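You operate a simulated robot arm through the tools that you are given. There is no shell and no other tool. Be economical: measure what you need, move in short steps, check, and stop when the job is done.

Carry out the task below with a simulated robot arm. There is one attempt and no reset: what you move stays moved.

TASK
Put the four pods back in the rack, each in the well of its colour.
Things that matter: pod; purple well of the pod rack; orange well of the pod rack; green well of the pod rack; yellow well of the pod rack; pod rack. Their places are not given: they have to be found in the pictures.

It is judged by the outcome, as a careful person would: the job done as asked, and still so three seconds after it is handed in. It fails if anything else is knocked over, pushed out of place, dropped, spilled or broken.

THE ROBOT
A 6-joint arm with a two-finger parallel gripper, fixed in place. Base frame: the origin is at the foot of the arm, x ahead of it, y to its left, z up; the work surface is at about z = 0.91. Lengths are in m, angles in degrees, forces in N, time in s.
With the tool pointing down near the work surface it reaches from about 0.24 to 0.62 m from the base axis. Its first joint turns from -66.0 to 66.0 degrees. Payload 2.7 kg.
Tool frame: the origin (TCP) lies between the finger pads and is the grasp point; the fingertips stand 0.023 m ahead of it; z points along the fingers, y is the line along which they close. The gripper opens to 0.094 m. The fingers are 0.038 m wide and 0.01 m thick; the gripper's body (0.054 by 0.096 m) begins 0.039 m behind the TCP.
Orientation is told as [roll, pitch, yaw] about the base's x, y, z axes, in that order, counted from this pose: with the fingers straight down and closing along the base's y, the tool's x points along the base's -x, its y along +y and its z along -z.

THE INTERFACE
- The arm moves only by the tool step_arm. Its argument "rows" is a list that holds one entry, the list of rows, each a list of 7 numbers: the turn, a rotation vector about the tool's x, y, z in units of 8 degrees (1.0 is 8 degrees), then the shift along the tool's x, y, z in units of 25 mm (1.0 is 25 mm), then the closure, from 0 (fully open) to 1 (shut). In form: [[[ax, ay, az, dx, dy, dz, jaw], ...]]. A call has 1 to 8 rows; each row shifts and turns the commanded pose from where the row before left it, along the tool's axes as they then stand. A call with a number of a shift or a turn outside -1 to 1 is refused whole. A row lasts 0.2 s, in which the tool goes at most 0.05 m and 8.6 degrees; a call with a longer step from one row to the next is refused whole, and so is a gripper value outside its range. A pose out of reach is approached as far as the arm can. The call stops where the force on the tool passes 90 N (or 10 N more than at its start, if that is more) or the arm is blocked; 0.2 s more then pass. The fingers move at their own pace (about 0.045 m/s each) and stop on an object; they squeeze with about 44 N. The grip force told is the motor's: it shows also when the fingers shut on nothing. Time passes only in rows, and 0.2 s behind the last, so rows that do not move let the fingers close. It gives the time, the measured TCP pose, the force on the tool (base axes), the opening and the grip force at its end, in the units of the frame above (readings bear some noise).
- Cameras (640 x 400 px; columns grow to the right, rows downward): "scene" is fixed at [0.0673, -0.4242, 1.4098]; the picture's right is [0.85, -0.53, 0.00], its down [-0.28, -0.44, -0.85] and it looks along [0.45, 0.72, -0.52] (base axes); focal length 353 px, centre (320, 200). "wrist" rides on the gripper at [-0.039, 0, -0.044] in the tool frame; the picture's right is [0.00, -1.00, 0.00], its down [0.97, 0.00, -0.24] and it looks along [0.24, 0.00, 0.97] (tool axes); focal length 218 px, centre (320, 200).
- camera(camera): a new picture of that camera. No time passes.
- measure_at(camera, pixels): there is no depth. For up to 12 entries [column, row, z] of the newest picture of that camera ("zoom" is the newest enlarged one), the place [x, y] in the base frame at which the ray of that pixel passes the height z, good to about 0.003 m. No time passes.
- enlarge(camera, box): a new picture of the part [left, top, right, bottom] of that camera's present view, enlarged. No time passes.
- sign_off(): hands the job in; it is judged then, once.

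Work in short steps. Measure before you move; look again where a grasp or a placing could have gone wrong, and mend it. You have 80 turns and 46 pictures in all, those below and enlarged ones among them. Open the gripper and draw the arm clear of the work before you hand the job in, unless the task says otherwise; then end with one line.

The tools are called after "Call:" as name(argument=value, ...) on one line, values as JSON. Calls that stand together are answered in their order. step_arm: Moves the arm, as the interface text tells. Its arguments: {"type":"object","properties":{"rows":{"type":"array","items":{"type":"array","items":{"type":"array","items":{"type":"number"}}}}},"required":["rows"]} The other tools are called the same way: camera (camera) takes a picture; measure_at (camera, pixels) gives the place at which the rays of pixels pass given heights; enlarge (camera, box) takes an enlarged picture of a part of a camera's view; sign_off () hands the job in.

At the start:

```text
time: 0.0
tcp_pos: [0.3451, -0.1411, 1.2305]
ee_rot: [-0.1, -0.1, 0.1]
ft_force: [0.2, -0.6, -0.4]
opening: 0.0938
grasp_force: 0.0
```

scene: 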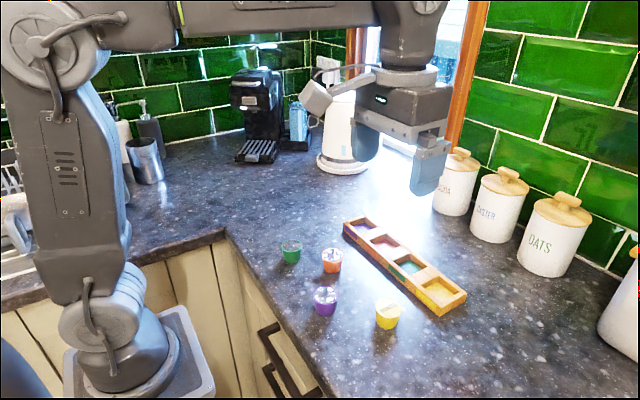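
wrist: 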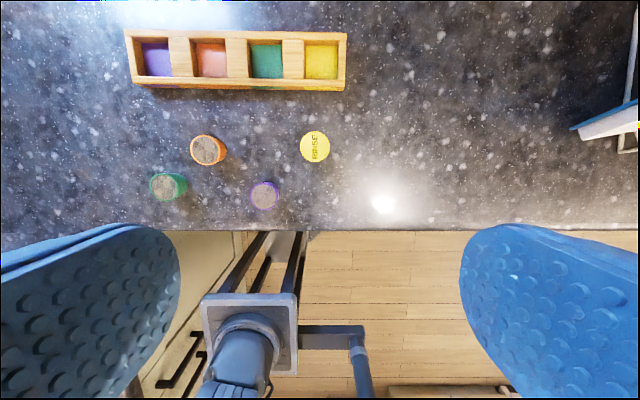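

I see four pods and the rack in both views; I enlarge both for detail.

Call:
enlarge(camera="scene", box=[260, 200, 480, 340])

Call:
enlarge(camera="wrist", box=[110, 20, 370, 230])

Call:
measure_at(camera="wrist", pixels=[[208, 149, 0.945], [168, 186, 0.945], [264, 195, 0.945], [315, 146, 0.945], [157, 60, 0.93], [211, 60, 0.93], [266, 61, 0.93], [321, 62, 0.93], [124, 30, 0.93], [346, 32, 0.93], [345, 90, 0.92], [136, 82, 0.92]])

```text
2.86 times, centred on (370, 270) of scene
```

zoom: 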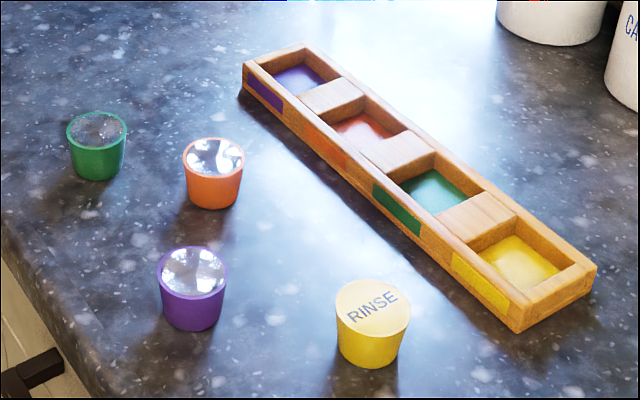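

```text
1.90 times, centred on (240, 125) of wrist
```

zoom: 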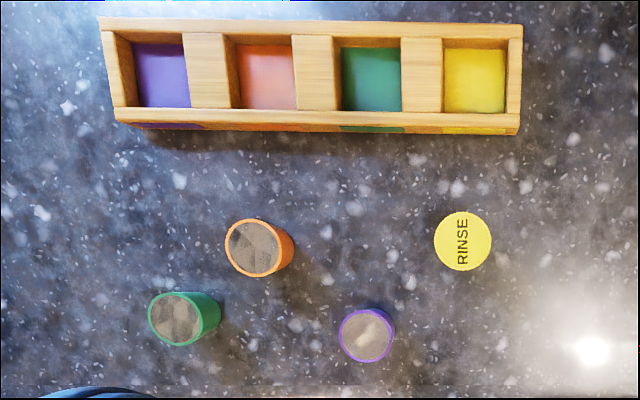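

```text
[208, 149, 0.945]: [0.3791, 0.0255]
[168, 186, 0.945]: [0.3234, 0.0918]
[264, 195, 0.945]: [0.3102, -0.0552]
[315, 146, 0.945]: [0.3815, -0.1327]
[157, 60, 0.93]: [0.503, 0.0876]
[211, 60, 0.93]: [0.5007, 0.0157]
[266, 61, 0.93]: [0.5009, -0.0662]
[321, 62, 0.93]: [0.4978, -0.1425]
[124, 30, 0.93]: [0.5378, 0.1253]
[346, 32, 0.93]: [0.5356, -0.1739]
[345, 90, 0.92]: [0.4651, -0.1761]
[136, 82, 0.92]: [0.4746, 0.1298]
```

I compare scene rays at several heights to find pod and rack heights.

Call:
measure_at(camera="scene", pixels=[[388.5, 306.7, 0.94], [388.5, 306.7, 0.95], [388.5, 306.7, 0.96], [375.2, 306.7, 0.95], [401.8, 306.7, 0.95], [437.5, 305, 0.93], [437.5, 305, 0.94], [437.5, 305, 0.95], [438.2, 316, 0.91], [325, 294.5, 0.95], [466, 293, 0.94], [344, 221, 0.94]])

Call:
measure_at(camera="wrist", pixels=[[315, 146, 0.94], [315, 146, 0.95], [315, 146, 0.96], [300, 146, 0.95], [330, 146, 0.95], [345, 82, 0.93], [345, 82, 0.94], [345, 82, 0.95], [264, 195, 0.95], [346.5, 32, 0.94], [345, 89, 0.91]])

```text
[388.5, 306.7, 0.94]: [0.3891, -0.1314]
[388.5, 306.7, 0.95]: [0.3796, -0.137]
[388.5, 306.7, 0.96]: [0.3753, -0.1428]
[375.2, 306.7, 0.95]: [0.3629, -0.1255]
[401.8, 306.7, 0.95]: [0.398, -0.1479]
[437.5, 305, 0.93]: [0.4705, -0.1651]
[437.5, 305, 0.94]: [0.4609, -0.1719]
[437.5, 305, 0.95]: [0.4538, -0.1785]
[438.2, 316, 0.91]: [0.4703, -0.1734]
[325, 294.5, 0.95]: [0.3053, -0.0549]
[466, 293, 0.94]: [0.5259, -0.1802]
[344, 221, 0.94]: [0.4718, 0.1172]
```

```text
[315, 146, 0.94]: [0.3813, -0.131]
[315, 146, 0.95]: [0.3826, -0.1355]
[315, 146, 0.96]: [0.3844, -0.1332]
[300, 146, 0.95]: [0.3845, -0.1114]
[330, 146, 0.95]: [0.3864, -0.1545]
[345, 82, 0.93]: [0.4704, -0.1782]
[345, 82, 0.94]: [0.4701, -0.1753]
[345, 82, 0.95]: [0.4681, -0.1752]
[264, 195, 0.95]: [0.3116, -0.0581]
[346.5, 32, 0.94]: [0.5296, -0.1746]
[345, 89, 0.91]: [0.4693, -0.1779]
```

Pod tops are at z≈0.948, diameter ≈43 mm; rack rim ≈0.935. I descend above the yellow pod (~0.382, -0.133).

Call:
step_arm(rows=[[[0, 0, 0, -0.185, 0.04, 1, 0], [0, 0, 0, -0.185, 0.04, 1, 0], [0, 0, 0, -0.185, 0.04, 1, 0], [0, 0, 0, -0.185, 0.04, 1, 0], [0, 0, 0, -0.185, 0.04, 1, 0], [0, 0, 0, -0.185, 0.04, 1, 0], [0, 0, 0, -0.185, 0.04, 1, 0], [0, 0, 0, -0.185, 0.04, 1, 0]]])

Call:
camera(camera="wrist")

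```text
time: 1.8
tcp_pos: [0.3836, -0.1338, 1.0303]
ee_rot: [0.0, 0.0, 0.0]
ft_force: [0.1, 0.5, -0.2]
opening: 0.094
grasp_force: 0.1
```

```text
41 pictures are left
```

wrist: 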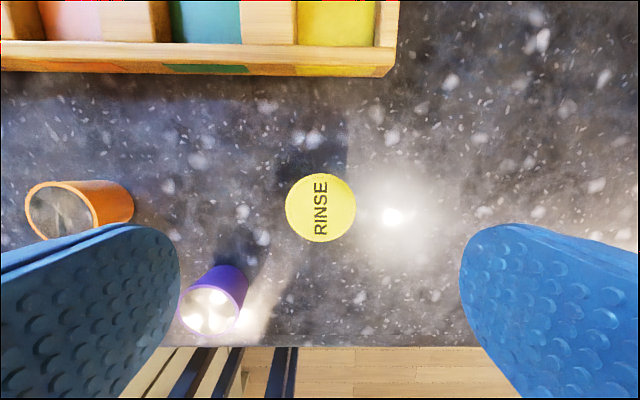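

Yellow lid is at (321,208); rack near edges at top. I measure them.

Call:
measure_at(camera="wrist", pixels=[[321, 208, 0.948], [285, 208, 0.948], [356, 208, 0.948], [321, 173, 0.948], [321, 243, 0.948], [388, 67, 0.935], [389, 77, 0.91], [61, 213, 0.948], [209, 310, 0.948]])

```text
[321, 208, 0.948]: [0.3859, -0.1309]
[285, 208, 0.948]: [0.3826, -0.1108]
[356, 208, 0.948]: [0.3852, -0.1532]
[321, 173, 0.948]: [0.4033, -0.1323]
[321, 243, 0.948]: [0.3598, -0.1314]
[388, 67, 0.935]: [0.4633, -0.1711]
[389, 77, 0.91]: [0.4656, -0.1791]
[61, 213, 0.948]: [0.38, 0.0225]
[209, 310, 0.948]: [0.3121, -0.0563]
```

Aligned at (0.384,-0.132). Descend to z≈0.951 and close.

Call:
step_arm(rows=[[[0, 0, 0, 0, 0.06, 0.79, 0], [0, 0, 0, 0, 0, 0.79, 0], [0, 0, 0, 0, 0, 0.79, 0], [0, 0, 0, 0, 0, 0.79, 0], [0, 0, 0, 0, 0, 0, 1], [0, 0, 0, 0, 0, 0, 1], [0, 0, 0, 0, 0, 0, 1], [0, 0, 0, 0, 0, 0, 1]]])

Call:
camera(camera="scene")

```text
time: 3.6
tcp_pos: [0.382, -0.1327, 0.9494]
ee_rot: [0.0, 0.0, 0.0]
ft_force: [0.0, 0.3, 0.2]
opening: 0.0397
grasp_force: 40.1
```

```text
40 pictures are left
```

scene: 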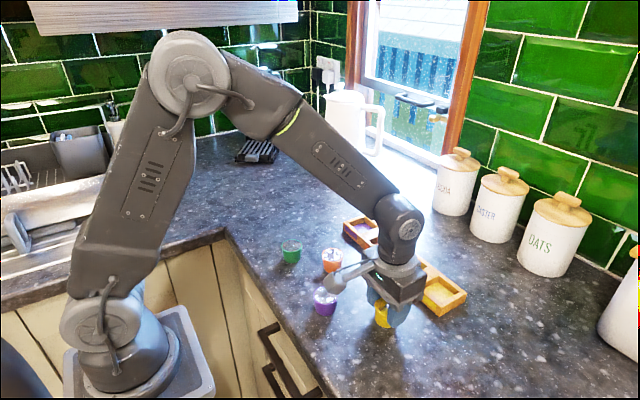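

Gripped (40 mm). Lift and move toward the yellow well, then look.

Call:
step_arm(rows=[[[0, 0, 0, 0, 0, -1, 1], [0, 0, 0, 0, 0, -1, 1], [0, 0, 0, 0, 0, -1, 1], [0, 0, 0, 0, 0, -1, 1], [0, 0, 0, -1, -0.1, 0, 1], [0, 0, 0, -1, -0.1, 0, 1], [0, 0, 0, -1, -0.1, 0, 1], [0, 0, 0, -1, -0.1, 0, 1]]])

Call:
camera(camera="wrist")

```text
time: 5.4
tcp_pos: [0.4833, -0.1418, 1.0511]
ee_rot: [0.0, -0.1, 0.1]
ft_force: [0.3, -0.5, -0.4]
opening: 0.0391
grasp_force: 44.8
```

```text
39 pictures are left
```

wrist: 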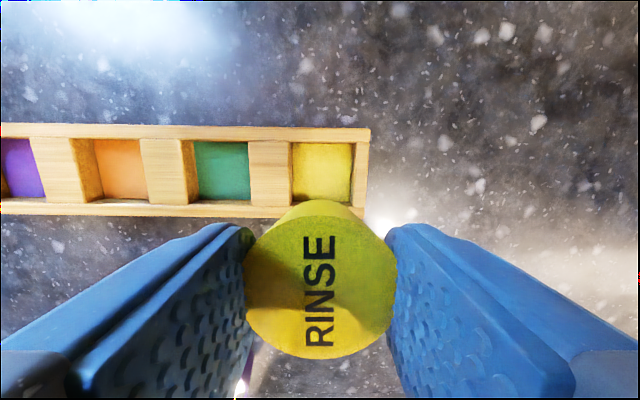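

I enlarge the rack and measure well edges.

Call:
enlarge(camera="wrist", box=[180, 110, 380, 235])

Call:
measure_at(camera="wrist", pixels=[[370, 128, 0.935], [367, 208, 0.935], [356, 142, 0.935], [355, 204, 0.935], [291, 142, 0.935], [249, 142, 0.935], [187, 142, 0.935], [142, 142, 0.935], [80, 140, 0.935], [39, 140, 0.935], [180, 205, 0.935], [180, 127, 0.935]])

```text
3.20 times, centred on (280, 172) of wrist
```

zoom: 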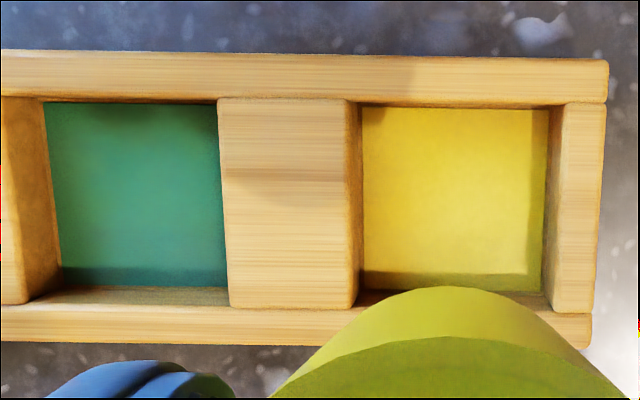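

```text
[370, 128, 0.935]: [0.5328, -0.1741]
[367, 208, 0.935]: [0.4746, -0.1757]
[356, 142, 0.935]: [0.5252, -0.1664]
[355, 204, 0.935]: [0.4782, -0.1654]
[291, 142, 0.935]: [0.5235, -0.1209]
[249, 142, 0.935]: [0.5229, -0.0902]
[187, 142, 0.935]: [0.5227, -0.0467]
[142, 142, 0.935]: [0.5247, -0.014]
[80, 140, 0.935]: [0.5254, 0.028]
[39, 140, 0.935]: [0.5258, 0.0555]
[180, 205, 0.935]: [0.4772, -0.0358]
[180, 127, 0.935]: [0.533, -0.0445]
```

I measure the held pod's position relative to the TCP.

Call:
measure_at(camera="wrist", pixels=[[320, 358, 1.05], [320, 224, 1.05], [245, 287, 1.05], [396, 287, 1.05]])

Call:
step_arm(rows=[[[0, 0, 0, -0.71, -0.02, 0, 1], [0, 0, 0, 0, 0, 1, 1], [0, 0, 0, 0, 0, 1, 1]]])

Call:
enlarge(camera="scene", box=[320, 200, 480, 320])

Call:
camera(camera="wrist")

```text
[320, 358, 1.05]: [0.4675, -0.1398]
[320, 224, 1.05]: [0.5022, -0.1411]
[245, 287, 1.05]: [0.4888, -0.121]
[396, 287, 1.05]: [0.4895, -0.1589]
```

```text
time: 6.2
tcp_pos: [0.5005, -0.1428, 1.0012]
ee_rot: [0.0, -0.1, -0.1]
ft_force: [0.4, -0.1, -0.4]
opening: 0.0392
grasp_force: 44.0
```

```text
3.33 times, centred on (400, 260) of scene
```

zoom: 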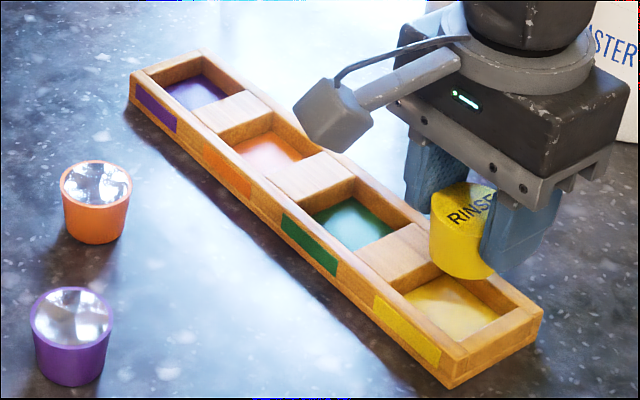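

```text
36 pictures are left
```

wrist: 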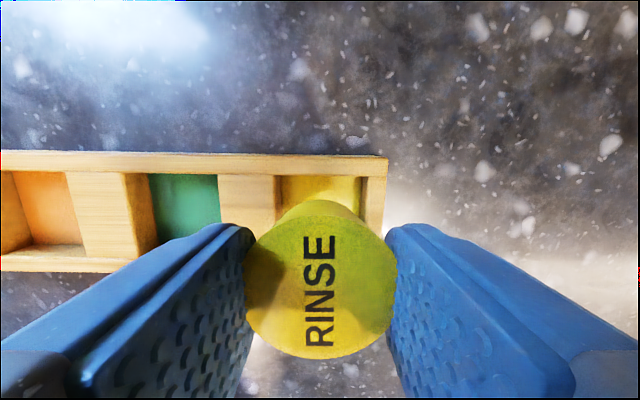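

Held pod is aligned over the yellow well (lid offset ≈ +1 mm in x). I lower to just above the rim.

Call:
step_arm(rows=[[[0, 0, 0, 0, 0, 0.5, 1], [0, 0, 0, 0, 0, 0.5, 1], [0, 0, 0, 0, 0, 0.5, 1]]])

Call:
enlarge(camera="scene", box=[380, 230, 480, 320])

Call:
camera(camera="wrist")

```text
time: 7.0
tcp_pos: [0.5, -0.1422, 0.9634]
ee_rot: [0.0, -0.1, 0.0]
ft_force: [-0.7, -0.3, -0.7]
opening: 0.0391
grasp_force: 43.7
```

```text
4.44 times, centred on (430, 275) of scene
```

zoom: 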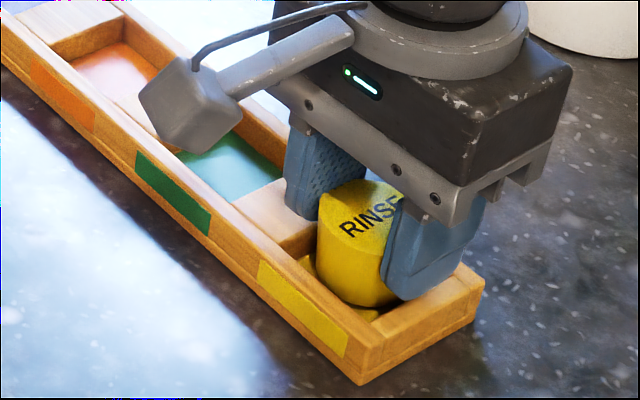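

```text
34 pictures are left
```

wrist: 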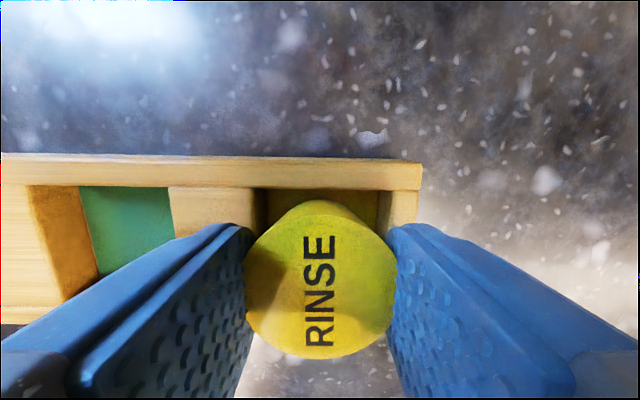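

Check centring in the well by measuring its visible rim corners here, then descend a few mm more.

Call:
measure_at(camera="wrist", pixels=[[390, 190, 0.935], [253, 188, 0.935], [422, 162, 0.935], [168, 186, 0.935]])

Call:
step_arm(rows=[[[0, 0, 0, 0, 0, 0.12, 1], [0, 0, 0, 0, 0, 0.08, 1]]])

```text
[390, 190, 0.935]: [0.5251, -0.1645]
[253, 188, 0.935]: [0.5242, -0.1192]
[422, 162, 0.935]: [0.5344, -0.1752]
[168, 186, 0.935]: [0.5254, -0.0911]
```

```text
time: 7.6
tcp_pos: [0.4992, -0.1428, 0.9583]
ee_rot: [0.1, 0.0, 0.0]
ft_force: [0.4, 0.2, 0.4]
opening: 0.0393
grasp_force: 44.0
```

Centred; no contact yet. Lower by small steps.

Call:
step_arm(rows=[[[0, 0, 0, 0, 0, 0.08, 1]]])

Call:
enlarge(camera="scene", box=[390, 250, 470, 320])

```text
time: 8.0
tcp_pos: [0.5009, -0.1437, 0.9578]
ee_rot: [0.0, -0.2, 0.0]
ft_force: [-4.4, 0.8, 10.3]
opening: 0.0392
grasp_force: 43.9
```

```text
5.71 times, centred on (430, 285) of scene
```

zoom: 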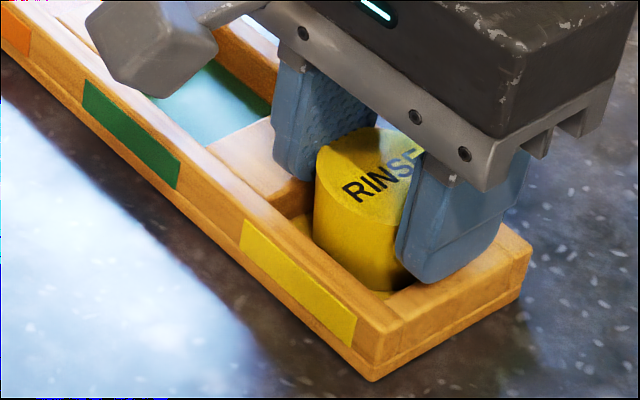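

Contact at TCP z=0.958 (tips at the rim height). Ease up 1 mm and release with partial opening.

Call:
step_arm(rows=[[[0, 0, 0, 0, 0, -0.06, 1], [0, 0, 0, 0, 0, 0, 0.3], [0, 0, 0, 0, 0, 0, 0.3], [0, 0, 0, 0, 0, 0, 0.3], [0, 0, 0, 0, 0, -1, 0.3], [0, 0, 0, 0, 0, -1, 0.3], [0, 0, 0, 0, 0, -1, 0.3], [0, 0, 0, 0, 0, -1, 0.3]]])

Call:
enlarge(camera="scene", box=[330, 200, 480, 320])

Call:
camera(camera="wrist")

```text
time: 9.8
tcp_pos: [0.4997, -0.142, 1.0576]
ee_rot: [0.0, 0.0, -0.1]
ft_force: [-0.6, 0.4, -0.2]
opening: 0.0661
grasp_force: 0.0
```

```text
3.33 times, centred on (405, 260) of scene
```

zoom: 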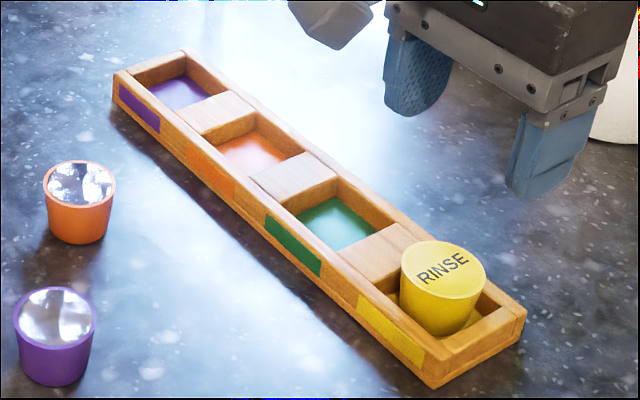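

```text
31 pictures are left
```

wrist: 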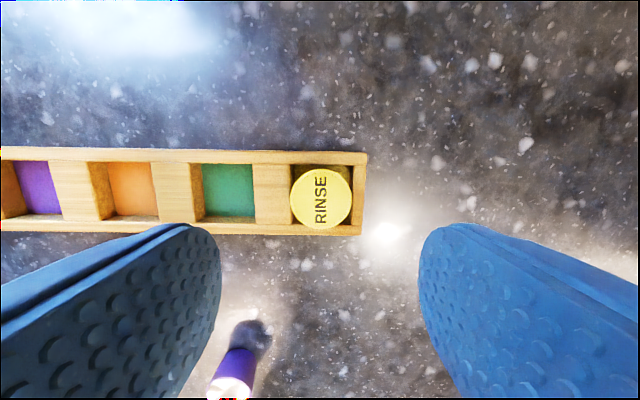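

Yellow is seated. Move above the purple pod (~0.312,-0.056).

Call:
step_arm(rows=[[[0, 0, 0, 0.94, 0.43, 0, 0], [0, 0, 0, 0.94, 0.43, 0, 0], [0, 0, 0, 0.94, 0.43, 0, 0], [0, 0, 0, 0.94, 0.43, 0, 0], [0, 0, 0, 0.94, 0.43, 0, 0], [0, 0, 0, 0.94, 0.43, 0, 0], [0, 0, 0, 0.94, 0.43, 0, 0], [0, 0, 0, 0.94, 0.43, 0, 0]]])

Call:
camera(camera="wrist")

```text
time: 11.6
tcp_pos: [0.3128, -0.0555, 1.0568]
ee_rot: [0.0, 0.1, 0.0]
ft_force: [-0.7, 0.3, -0.1]
opening: 0.094
grasp_force: 0.0
```

```text
30 pictures are left
```

wrist: 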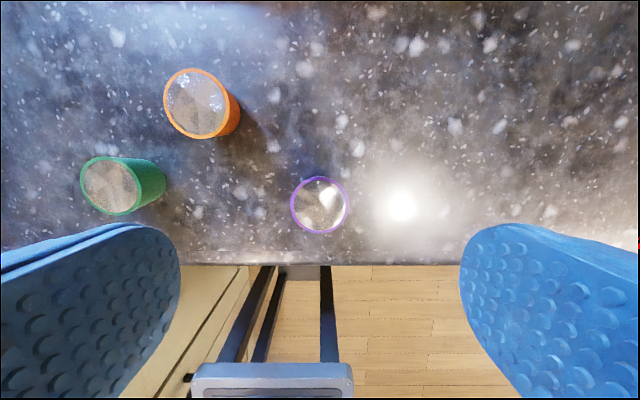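

Call:
measure_at(camera="wrist", pixels=[[291, 205, 0.945], [349, 205, 0.945], [320, 176, 0.945], [320, 234, 0.945], [164, 98, 0.945], [228, 108, 0.945], [195, 69, 0.945], [197, 138, 0.945], [80, 180, 0.945], [140, 192, 0.945], [108, 157, 0.945], [114, 215, 0.945]])

```text
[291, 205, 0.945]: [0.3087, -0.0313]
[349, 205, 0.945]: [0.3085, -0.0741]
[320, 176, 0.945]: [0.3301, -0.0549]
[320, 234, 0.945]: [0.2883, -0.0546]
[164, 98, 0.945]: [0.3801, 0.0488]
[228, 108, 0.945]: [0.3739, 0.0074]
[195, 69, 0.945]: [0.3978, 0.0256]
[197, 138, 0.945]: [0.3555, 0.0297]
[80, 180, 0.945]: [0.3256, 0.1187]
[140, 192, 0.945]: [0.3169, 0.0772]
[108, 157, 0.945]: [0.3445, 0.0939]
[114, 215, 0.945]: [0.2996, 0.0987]
```

Purple centre ≈(0.309,-0.054). Descend to z≈0.954 and grip.

Call:
step_arm(rows=[[[0, 0, 0, 0.14, 0.05, 0.7, 0], [0, 0, 0, 0, 0, 0.85, 0], [0, 0, 0, 0, 0, 0.85, 0], [0, 0, 0, 0, 0, 0.85, 0], [0, 0, 0, 0, 0, 0.85, 0], [0, 0, 0, 0, 0, 0, 0.5], [0, 0, 0, 0, 0, 0, 1], [0, 0, 0, 0, 0, 0, 1]]])

Call:
step_arm(rows=[[[0, 0, 0, 0, 0, 0, 1], [0, 0, 0, 0, 0, 0, 1]]])

Call:
enlarge(camera="scene", box=[270, 220, 400, 330])

```text
time: 13.4
tcp_pos: [0.3086, -0.0548, 0.9558]
ee_rot: [0.0, 0.0, 0.1]
ft_force: [-0.3, -0.3, -0.8]
opening: 0.0417
grasp_force: 20.8
```

```text
time: 14.0
tcp_pos: [0.3076, -0.056, 0.9559]
ee_rot: [0.0, 0.0, -0.1]
ft_force: [0.4, -0.2, 0.3]
opening: 0.0385
grasp_force: 44.3
```

```text
3.64 times, centred on (335, 275) of scene
```

zoom: 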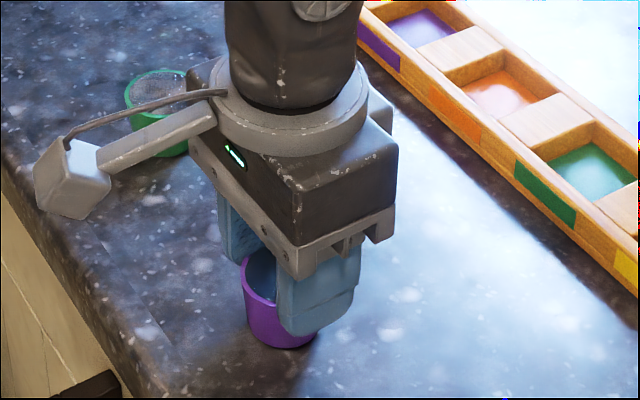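

Gripped at 38.5 mm. Lift and check in the wrist view.

Call:
step_arm(rows=[[[0, 0, 0, 0, 0, -0.5, 1], [0, 0, 0, 0, 0, -1, 1], [0, 0, 0, 0, 0, -1, 1], [0, 0, 0, 0, 0, -1, 1], [0, 0, 0, 0, 0, -0.5, 1]]])

Call:
camera(camera="wrist")

Call:
enlarge(camera="scene", box=[270, 170, 400, 280])

```text
time: 15.2
tcp_pos: [0.3096, -0.0559, 1.0559]
ee_rot: [0.0, 0.0, -0.1]
ft_force: [0.0, 0.0, -0.1]
opening: 0.0394
grasp_force: 43.6
```

```text
28 pictures are left
```

wrist: 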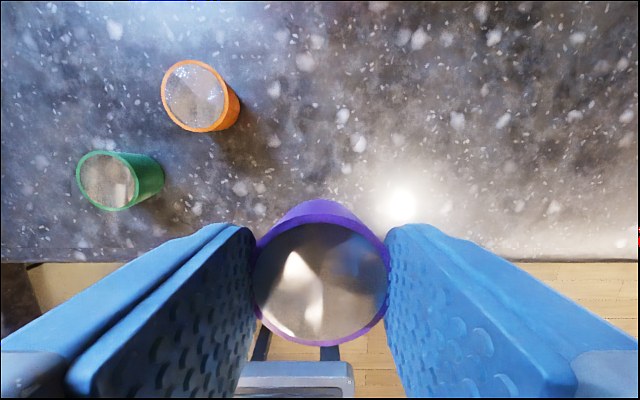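

```text
3.64 times, centred on (335, 225) of scene
```

zoom: 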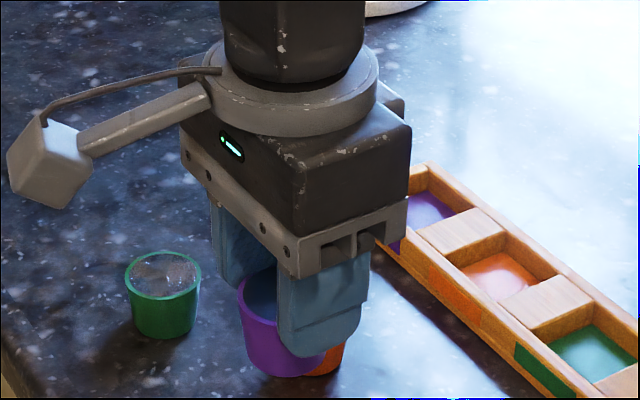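

Held level. Move toward the purple well (approx y=0.084), then measure.

Call:
measure_at(camera="wrist", pixels=[[320, 347, 1.042], [320, 222, 1.042], [254, 285, 1.042], [388, 285, 1.042]])

Call:
step_arm(rows=[[[0, 0, 0, -0.8, 0.695, 0, 1], [0, 0, 0, -0.8, 0.695, 0, 1], [0, 0, 0, -0.8, 0.695, 0, 1], [0, 0, 0, -0.8, 0.695, 0, 1], [0, 0, 0, -0.8, 0.695, 0, 1], [0, 0, 0, -0.8, 0.695, 0, 1], [0, 0, 0, -0.8, 0.695, 0, 1], [0, 0, 0, -0.8, 0.695, 0, 1]]])

Call:
enlarge(camera="wrist", box=[240, 110, 560, 310])

```text
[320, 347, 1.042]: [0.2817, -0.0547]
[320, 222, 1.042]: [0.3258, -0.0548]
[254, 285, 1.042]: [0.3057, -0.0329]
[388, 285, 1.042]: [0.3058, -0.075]
```

```text
time: 17.0
tcp_pos: [0.4691, 0.0847, 1.0566]
ee_rot: [-0.1, 0.0, -0.1]
ft_force: [-0.1, -0.5, -0.1]
opening: 0.0399
grasp_force: 44.1
```

```text
2.00 times, centred on (400, 210) of wrist
```

zoom: 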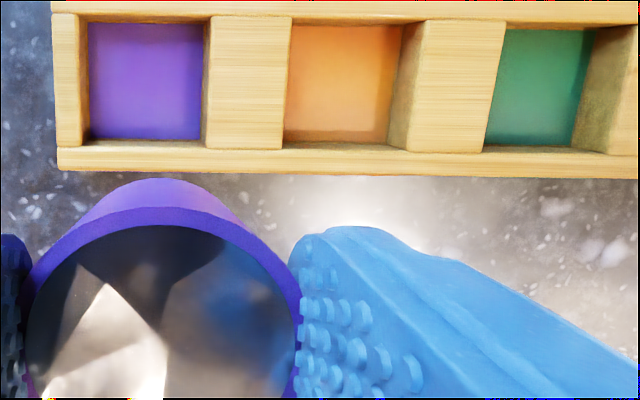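

Measure the well edges from this view.

Call:
measure_at(camera="zoom", pixels=[[82, 20, 0.935], [208, 20, 0.935], [84, 142, 0.935], [206, 145, 0.935], [292, 20, 0.935], [420, 22, 0.935], [284, 147, 0.935], [410, 150, 0.935], [505, 25, 0.935], [485, 150, 0.935], [53, 13, 0.935], [58, 150, 0.935]])

```text
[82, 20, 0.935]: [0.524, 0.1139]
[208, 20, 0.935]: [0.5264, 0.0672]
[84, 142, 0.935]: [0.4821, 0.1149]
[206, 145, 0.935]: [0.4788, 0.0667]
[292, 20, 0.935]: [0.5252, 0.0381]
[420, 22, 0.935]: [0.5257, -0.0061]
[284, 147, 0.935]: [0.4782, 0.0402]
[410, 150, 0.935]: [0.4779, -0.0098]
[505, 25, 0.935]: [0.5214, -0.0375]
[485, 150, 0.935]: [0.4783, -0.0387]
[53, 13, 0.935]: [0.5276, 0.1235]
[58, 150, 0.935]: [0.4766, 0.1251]
```

Purple well centre (0.503,0.091). Move over it and lower to z≈0.97.

Call:
step_arm(rows=[[[0, 0, 0, -0.7, 0.13, 0, 1], [0, 0, 0, -0.7, 0.12, 0, 1], [0, 0, 0, 0, 0, 0.9, 1], [0, 0, 0, 0, 0, 0.9, 1], [0, 0, 0, 0, 0, 0.9, 1], [0, 0, 0, 0, 0, 0.6, 1]]])

Call:
camera(camera="wrist")

Call:
enlarge(camera="scene", box=[320, 180, 420, 270])

```text
time: 18.4
tcp_pos: [0.502, 0.0897, 0.9732]
ee_rot: [0.0, -0.1, 0.0]
ft_force: [0.1, -0.5, -0.5]
opening: 0.0395
grasp_force: 43.9
```

```text
25 pictures are left
```

wrist: 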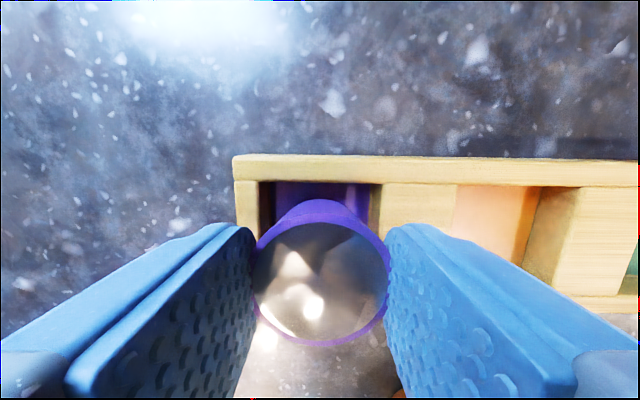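

```text
4.44 times, centred on (370, 225) of scene
```

zoom: 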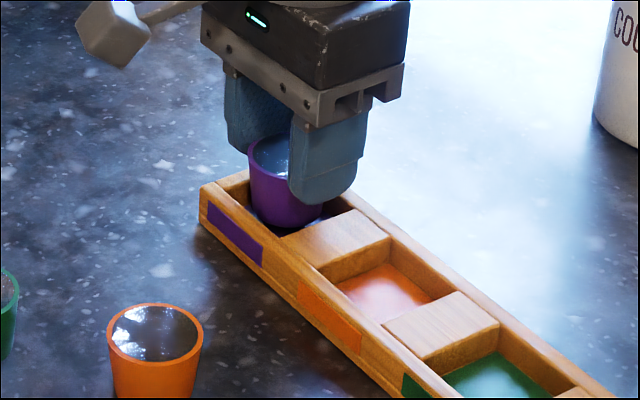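

Centred over the purple well (rim corners cols 258/380, pod 320). Lower in small steps.

Call:
step_arm(rows=[[[0, 0, 0, 0, 0.02, 0.2, 1], [0, 0, 0, 0, 0.02, 0.16, 1]]])

Call:
step_arm(rows=[[[0, 0, 0, 0, 0, 0.1, 1]]])

Call:
step_arm(rows=[[[0, 0, 0, 0, 0, 0.06, 1]]])

```text
time: 19.0
tcp_pos: [0.5043, 0.0915, 0.9645]
ee_rot: [0.0, 0.0, 0.0]
ft_force: [0.6, 0.1, -0.3]
opening: 0.0395
grasp_force: 43.9
```

```text
time: 19.4
tcp_pos: [0.5034, 0.0924, 0.9632]
ee_rot: [0.1, -0.1, 0.1]
ft_force: [-5.0, -0.7, 12.5]
opening: 0.0395
grasp_force: 44.0
```

```text
time: 19.8
tcp_pos: [0.5039, 0.091, 0.9637]
ee_rot: [0.0, -0.3, 0.0]
ft_force: [-8.0, -1.0, 26.1]
opening: 0.0395
grasp_force: 44.0
```

Pod bottom has reached the floor (~0.917). Ease up and release.

Call:
step_arm(rows=[[[0, 0, 0, 0, 0, -0.14, 1], [0, 0, 0, 0, 0, 0, 0.3], [0, 0, 0, 0, 0, 0, 0.3], [0, 0, 0, 0, 0, 0, 0.3], [0, 0, 0, 0, 0, -1, 0.3], [0, 0, 0, 0, 0, -1, 0.3], [0, 0, 0, 0, 0, -1, 0.3], [0, 0, 0, 0, 0, -1, 0.3]]])

Call:
enlarge(camera="scene", box=[320, 190, 480, 320])

```text
time: 21.6
tcp_pos: [0.5026, 0.0904, 1.0639]
ee_rot: [0.1, 0.1, 0.0]
ft_force: [-0.3, -0.7, 0.0]
opening: 0.0659
grasp_force: 0.1
```

```text
3.08 times, centred on (400, 255) of scene
```

zoom: 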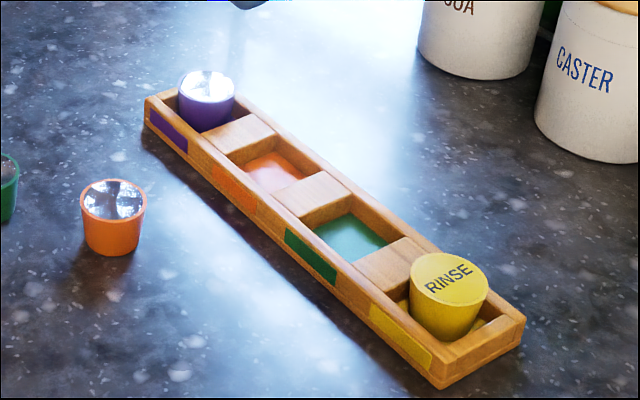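

Purple seated. Move above the orange pod (~0.377,0.027).

Call:
step_arm(rows=[[[0, 0, 0, 0.837, -0.423, 0, 0], [0, 0, 0, 0.837, -0.423, 0, 0], [0, 0, 0, 0.837, -0.423, 0, 0], [0, 0, 0, 0.837, -0.423, 0, 0], [0, 0, 0, 0.837, -0.423, 0, 0], [0, 0, 0, 0.837, -0.423, 0, 0]]])

Call:
camera(camera="wrist")

```text
time: 23.0
tcp_pos: [0.3784, 0.0284, 1.0637]
ee_rot: [-0.1, 0.0, 0.0]
ft_force: [0.5, 0.2, 0.4]
opening: 0.094
grasp_force: 0.1
```

```text
22 pictures are left
```

wrist: 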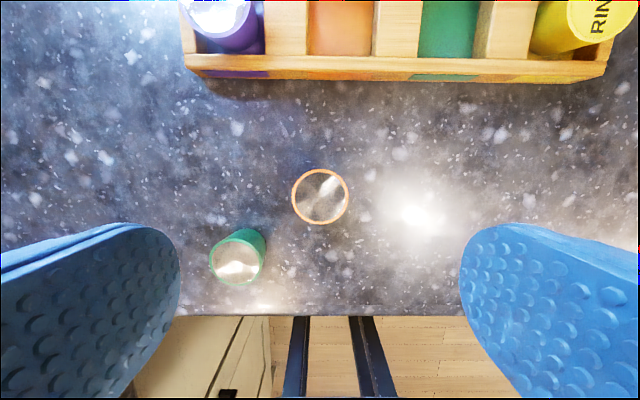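

Call:
measure_at(camera="wrist", pixels=[[292, 197, 0.942], [349, 197, 0.942], [320, 169, 0.942], [320, 224, 0.942], [209, 262, 0.942], [264, 262, 0.942], [237, 238, 0.942], [237, 286, 0.942]])

```text
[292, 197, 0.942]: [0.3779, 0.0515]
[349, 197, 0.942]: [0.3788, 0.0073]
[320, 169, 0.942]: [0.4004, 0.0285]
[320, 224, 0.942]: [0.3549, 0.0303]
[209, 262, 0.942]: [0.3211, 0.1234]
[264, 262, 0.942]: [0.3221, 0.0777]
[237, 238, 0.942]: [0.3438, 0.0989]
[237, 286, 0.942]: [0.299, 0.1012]
```

Aligned with orange. Descend and grip.

Call:
step_arm(rows=[[[0, 0, 0, 0, 0.05, 0.95, 0], [0, 0, 0, 0, 0, 0.85, 0], [0, 0, 0, 0, 0, 0.85, 0], [0, 0, 0, 0, 0, 0.85, 0], [0, 0, 0, 0, 0, 0.85, 0], [0, 0, 0, 0, 0, 0, 0.5], [0, 0, 0, 0, 0, 0, 1], [0, 0, 0, 0, 0, 0, 1]]])

Call:
step_arm(rows=[[[0, 0, 0, 0, 0, 0, 1], [0, 0, 0, 0, 0, 0, 1], [0, 0, 0, 0, 0, -0.5, 1], [0, 0, 0, 0, 0, -1, 1], [0, 0, 0, 0, 0, -1, 1], [0, 0, 0, 0, 0, -1, 1], [0, 0, 0, 0, 0, -0.5, 1]]])

Call:
camera(camera="wrist")

```text
time: 24.8
tcp_pos: [0.3796, 0.0289, 0.9554]
ee_rot: [0.0, 0.0, -0.1]
ft_force: [-0.3, 0.3, 0.1]
opening: 0.0417
grasp_force: 20.5
```

```text
time: 26.4
tcp_pos: [0.3783, 0.03, 1.0546]
ee_rot: [0.0, 0.1, -0.1]
ft_force: [-0.3, 0.6, 0.1]
opening: 0.0392
grasp_force: 44.2
```

```text
21 pictures are left
```

wrist: 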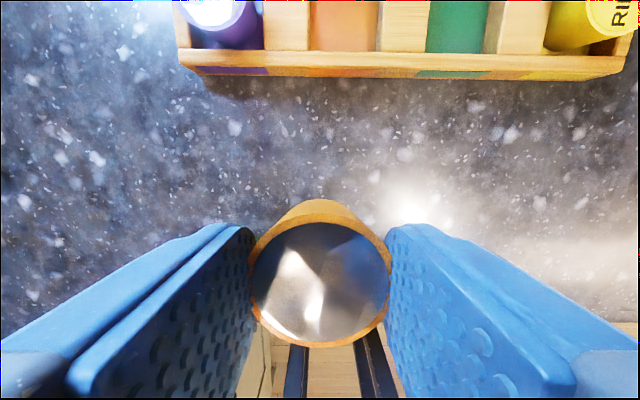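

Held well. Move over the orange well (0.503,0.0145) and check.

Call:
step_arm(rows=[[[0, 0, 0, -1, -0.124, 0, 1], [0, 0, 0, -1, -0.124, 0, 1], [0, 0, 0, -1, -0.124, 0, 1], [0, 0, 0, -1, -0.124, 0, 1], [0, 0, 0, -1, -0.124, 0, 1], [0, 0, 0, 0, 0, 1, 1], [0, 0, 0, 0, 0, 1, 1], [0, 0, 0, 0, 0, 0.9, 1]]])

Call:
camera(camera="wrist")

```text
time: 28.2
tcp_pos: [0.5035, 0.012, 0.9822]
ee_rot: [0.1, 0.0, 0.0]
ft_force: [-0.4, -0.2, -0.7]
opening: 0.0393
grasp_force: 43.7
```

```text
20 pictures are left
```

wrist: 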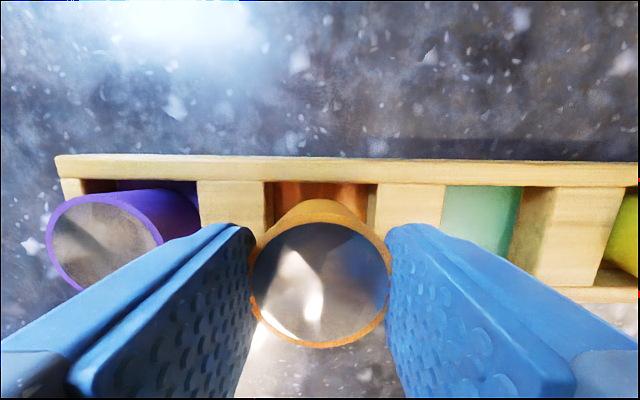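

Centred (rim corners 265/377). Lower to contact.

Call:
step_arm(rows=[[[0, 0, 0, 0, 0.03, 0.4, 1], [0, 0, 0, 0, 0, 0.3, 1]]])

Call:
step_arm(rows=[[[0, 0, 0, 0, 0, 0.08, 1]]])

```text
time: 28.8
tcp_pos: [0.5031, 0.0137, 0.9646]
ee_rot: [0.0, 0.0, 0.0]
ft_force: [-0.2, -0.5, -0.9]
opening: 0.0392
grasp_force: 44.4
```

```text
time: 29.2
tcp_pos: [0.5029, 0.0149, 0.9624]
ee_rot: [0.0, 0.0, 0.0]
ft_force: [-0.2, -0.2, 1.4]
opening: 0.0389
grasp_force: 44.1
```

Just touching the floor. Release and lift.

Call:
step_arm(rows=[[[0, 0, 0, 0, 0, 0, 1], [0, 0, 0, 0, 0, 0, 0.3], [0, 0, 0, 0, 0, 0, 0.3], [0, 0, 0, 0, 0, 0, 0.3], [0, 0, 0, 0, 0, -1, 0.3], [0, 0, 0, 0, 0, -1, 0.3], [0, 0, 0, 0, 0, -1, 0.3], [0, 0, 0, 0, 0, -1, 0.3]]])

Call:
step_arm(rows=[[[0, 0, 0, 0.9, 0.43, 0, 0], [0, 0, 0, 0.9, 0.43, 0, 0], [0, 0, 0, 0.9, 0.43, 0, 0], [0, 0, 0, 0.9, 0.43, 0, 0], [0, 0, 0, 0.9, 0.43, 0, 0], [0, 0, 0, 0.9, 0.43, 0, 0], [0, 0, 0, 0.9, 0.43, 0, 0], [0, 0, 0, 0.9, 0.43, 0, 0]]])

Call:
camera(camera="wrist")

Call:
camera(camera="scene")

```text
time: 31.0
tcp_pos: [0.5034, 0.0133, 1.0632]
ee_rot: [0.0, 0.0, 0.0]
ft_force: [-0.3, 0.4, -0.5]
opening: 0.0658
grasp_force: 0.0
```

```text
time: 32.8
tcp_pos: [0.3229, 0.1004, 1.0634]
ee_rot: [0.0, -0.1, 0.0]
ft_force: [0.6, 0.2, 0.2]
opening: 0.0941
grasp_force: 0.0
```

```text
19 pictures are left
```

wrist: 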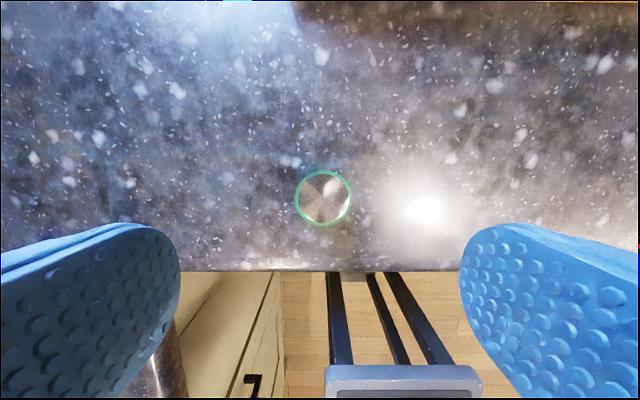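

```text
18 pictures are left
```

scene: 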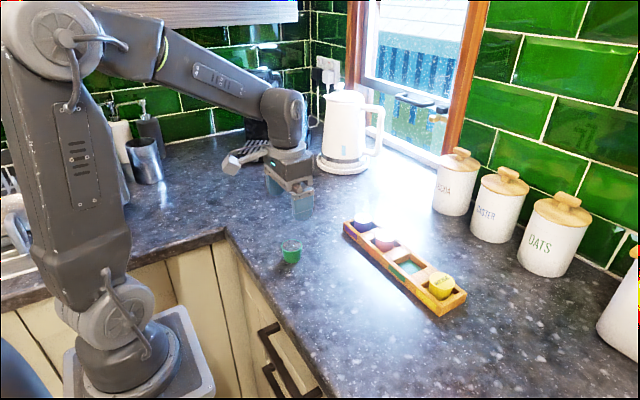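

Green lid centre (323.5,198), i.e. ~2 mm toward −y. Descend and grip, then lift.

Call:
step_arm(rows=[[[0, 0, 0, 0.03, -0.09, 0.93, 0], [0, 0, 0, 0, 0, 0.85, 0], [0, 0, 0, 0, 0, 0.85, 0], [0, 0, 0, 0, 0, 0.85, 0], [0, 0, 0, 0, 0, 0.85, 0], [0, 0, 0, 0, 0, 0, 0.5], [0, 0, 0, 0, 0, 0, 1], [0, 0, 0, 0, 0, 0, 1]]])

Call:
step_arm(rows=[[[0, 0, 0, 0, 0, 0, 1], [0, 0, 0, 0, 0, 0, 1], [0, 0, 0, 0, 0, -0.5, 1], [0, 0, 0, 0, 0, -1, 1], [0, 0, 0, 0, 0, -1, 1], [0, 0, 0, 0, 0, -1, 1], [0, 0, 0, 0, 0, -0.5, 1]]])

Call:
camera(camera="wrist")

```text
time: 34.6
tcp_pos: [0.3218, 0.0983, 0.9542]
ee_rot: [0.0, 0.0, 0.1]
ft_force: [0.8, -0.1, 1.1]
opening: 0.0418
grasp_force: 21.2
```

```text
time: 36.2
tcp_pos: [0.3232, 0.0977, 1.0558]
ee_rot: [0.0, -0.1, 0.0]
ft_force: [0.9, -0.5, 0.1]
opening: 0.0396
grasp_force: 44.1
```

```text
17 pictures are left
```

wrist: 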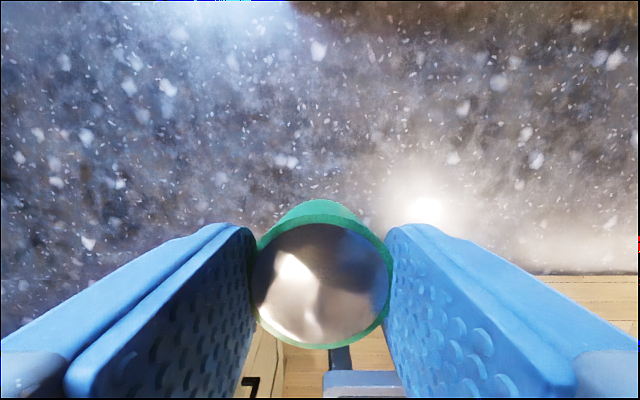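

Held well. Move over the green well (0.503,-0.064).

Call:
step_arm(rows=[[[0, 0, 0, -0.9, -0.81, 0, 1], [0, 0, 0, -0.9, -0.81, 0, 1], [0, 0, 0, -0.9, -0.81, 0, 1], [0, 0, 0, -0.9, -0.81, 0, 1], [0, 0, 0, -0.9, -0.81, 0, 1], [0, 0, 0, -0.9, -0.81, 0, 1], [0, 0, 0, -0.9, -0.81, 0, 1], [0, 0, 0, -0.9, -0.81, 0, 1]]])

Call:
step_arm(rows=[[[0, 0, 0, 0, 0, 1, 1], [0, 0, 0, 0, 0, 1, 1], [0, 0, 0, 0, 0, 0.95, 1]]])

Call:
camera(camera="wrist")

```text
time: 38.0
tcp_pos: [0.502, -0.063, 1.0556]
ee_rot: [-0.1, -0.1, 0.0]
ft_force: [0.7, 0.4, -0.1]
opening: 0.0392
grasp_force: 43.9
```

```text
time: 38.8
tcp_pos: [0.5029, -0.0629, 0.9801]
ee_rot: [0.0, 0.0, 0.1]
ft_force: [0.5, -0.8, 0.2]
opening: 0.0396
grasp_force: 44.2
```

```text
16 pictures are left
```

wrist: 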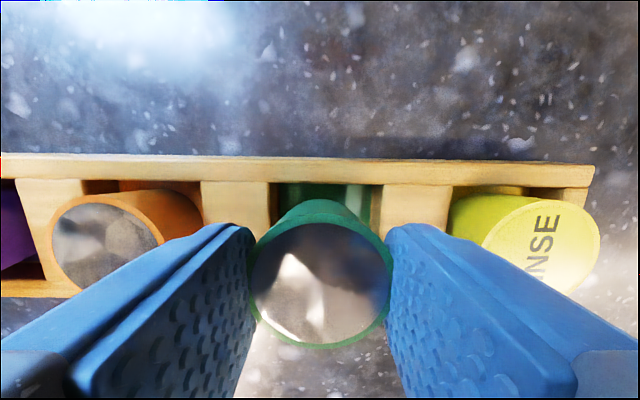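

Rim corners 268/382 → shift 1.5 mm toward −y, and lower.

Call:
step_arm(rows=[[[0, 0, 0, 0, -0.06, 0, 1], [0, 0, 0, 0, 0, 0.35, 1], [0, 0, 0, 0, 0, 0.3, 1]]])

Call:
step_arm(rows=[[[0, 0, 0, 0, 0, 0.06, 1]]])

```text
time: 39.6
tcp_pos: [0.5015, -0.0655, 0.9651]
ee_rot: [0.0, -0.2, 0.0]
ft_force: [-0.3, 0.6, -0.7]
opening: 0.0394
grasp_force: 43.9
```

```text
time: 40.0
tcp_pos: [0.5028, -0.065, 0.9634]
ee_rot: [0.0, -0.1, 0.0]
ft_force: [-0.1, -1.1, -0.9]
opening: 0.0397
grasp_force: 44.4
```

Call:
step_arm(rows=[[[0, 0, 0, 0, 0, 0.06, 1]]])

```text
time: 40.4
tcp_pos: [0.5025, -0.0646, 0.9619]
ee_rot: [0.0, -0.1, -0.1]
ft_force: [-1.6, 1.0, 2.5]
opening: 0.0396
grasp_force: 43.8
```

Touching the floor; release, lift and draw back.

Call:
step_arm(rows=[[[0, 0, 0, 0, 0, 0, 1], [0, 0, 0, 0, 0, 0, 0.3], [0, 0, 0, 0, 0, 0, 0.3], [0, 0, 0, 0, 0, 0, 0.3], [0, 0, 0, 0, 0, -1, 0.3], [0, 0, 0, 0, 0, -1, 0.3], [0, 0, 0, 0, 0, -1, 0.3], [0, 0, 0, 0, 0, -1, 0.3]]])

Call:
step_arm(rows=[[[0, 0, 0, 0.7, 0, -1, 0], [0, 0, 0, 0.7, 0, -1, 0], [0, 0, 0, 0.7, 0, -1, 0], [0, 0, 0, 0.7, 0, -1, 0], [0, 0, 0, 0.7, 0, -1, 0], [0, 0, 0, 0.7, 0, -1, 0]]])

Call:
enlarge(camera="scene", box=[320, 190, 480, 320])

Call:
enlarge(camera="wrist", box=[180, 20, 480, 200])

```text
time: 42.2
tcp_pos: [0.5025, -0.0659, 1.0628]
ee_rot: [0.0, 0.0, 0.0]
ft_force: [0.2, -0.7, -0.5]
opening: 0.0659
grasp_force: 0.0
```

```text
time: 43.6
tcp_pos: [0.3965, -0.0639, 1.2121]
ee_rot: [0.0, 0.0, 0.1]
ft_force: [-1.5, -0.8, 0.1]
opening: 0.0938
grasp_force: 0.0
```

```text
3.08 times, centred on (400, 255) of scene
```

zoom: 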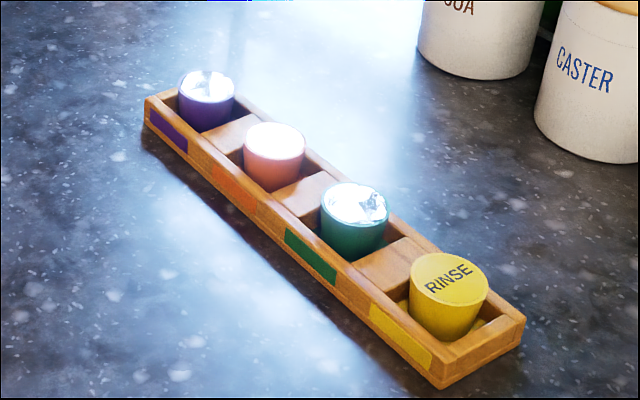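

```text
2.13 times, centred on (330, 110) of wrist
```

zoom: 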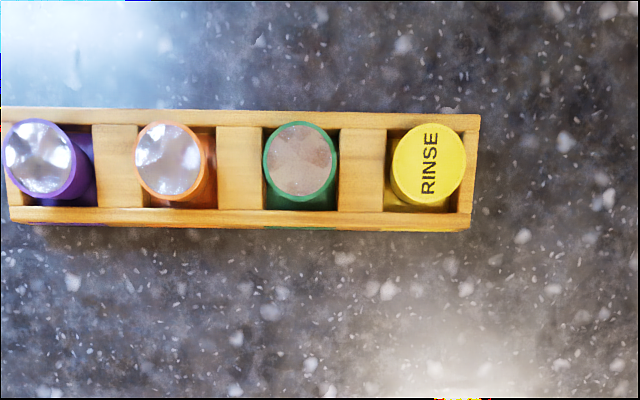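

All four pods sit upright in their wells, and the arm is clear with the gripper open.

Call:
sign_off()

```text
The job is handed in.
```

All four pods (purple, orange, green and yellow) are back in the rack, each upright in the well of its colour, and nothing else was disturbed.
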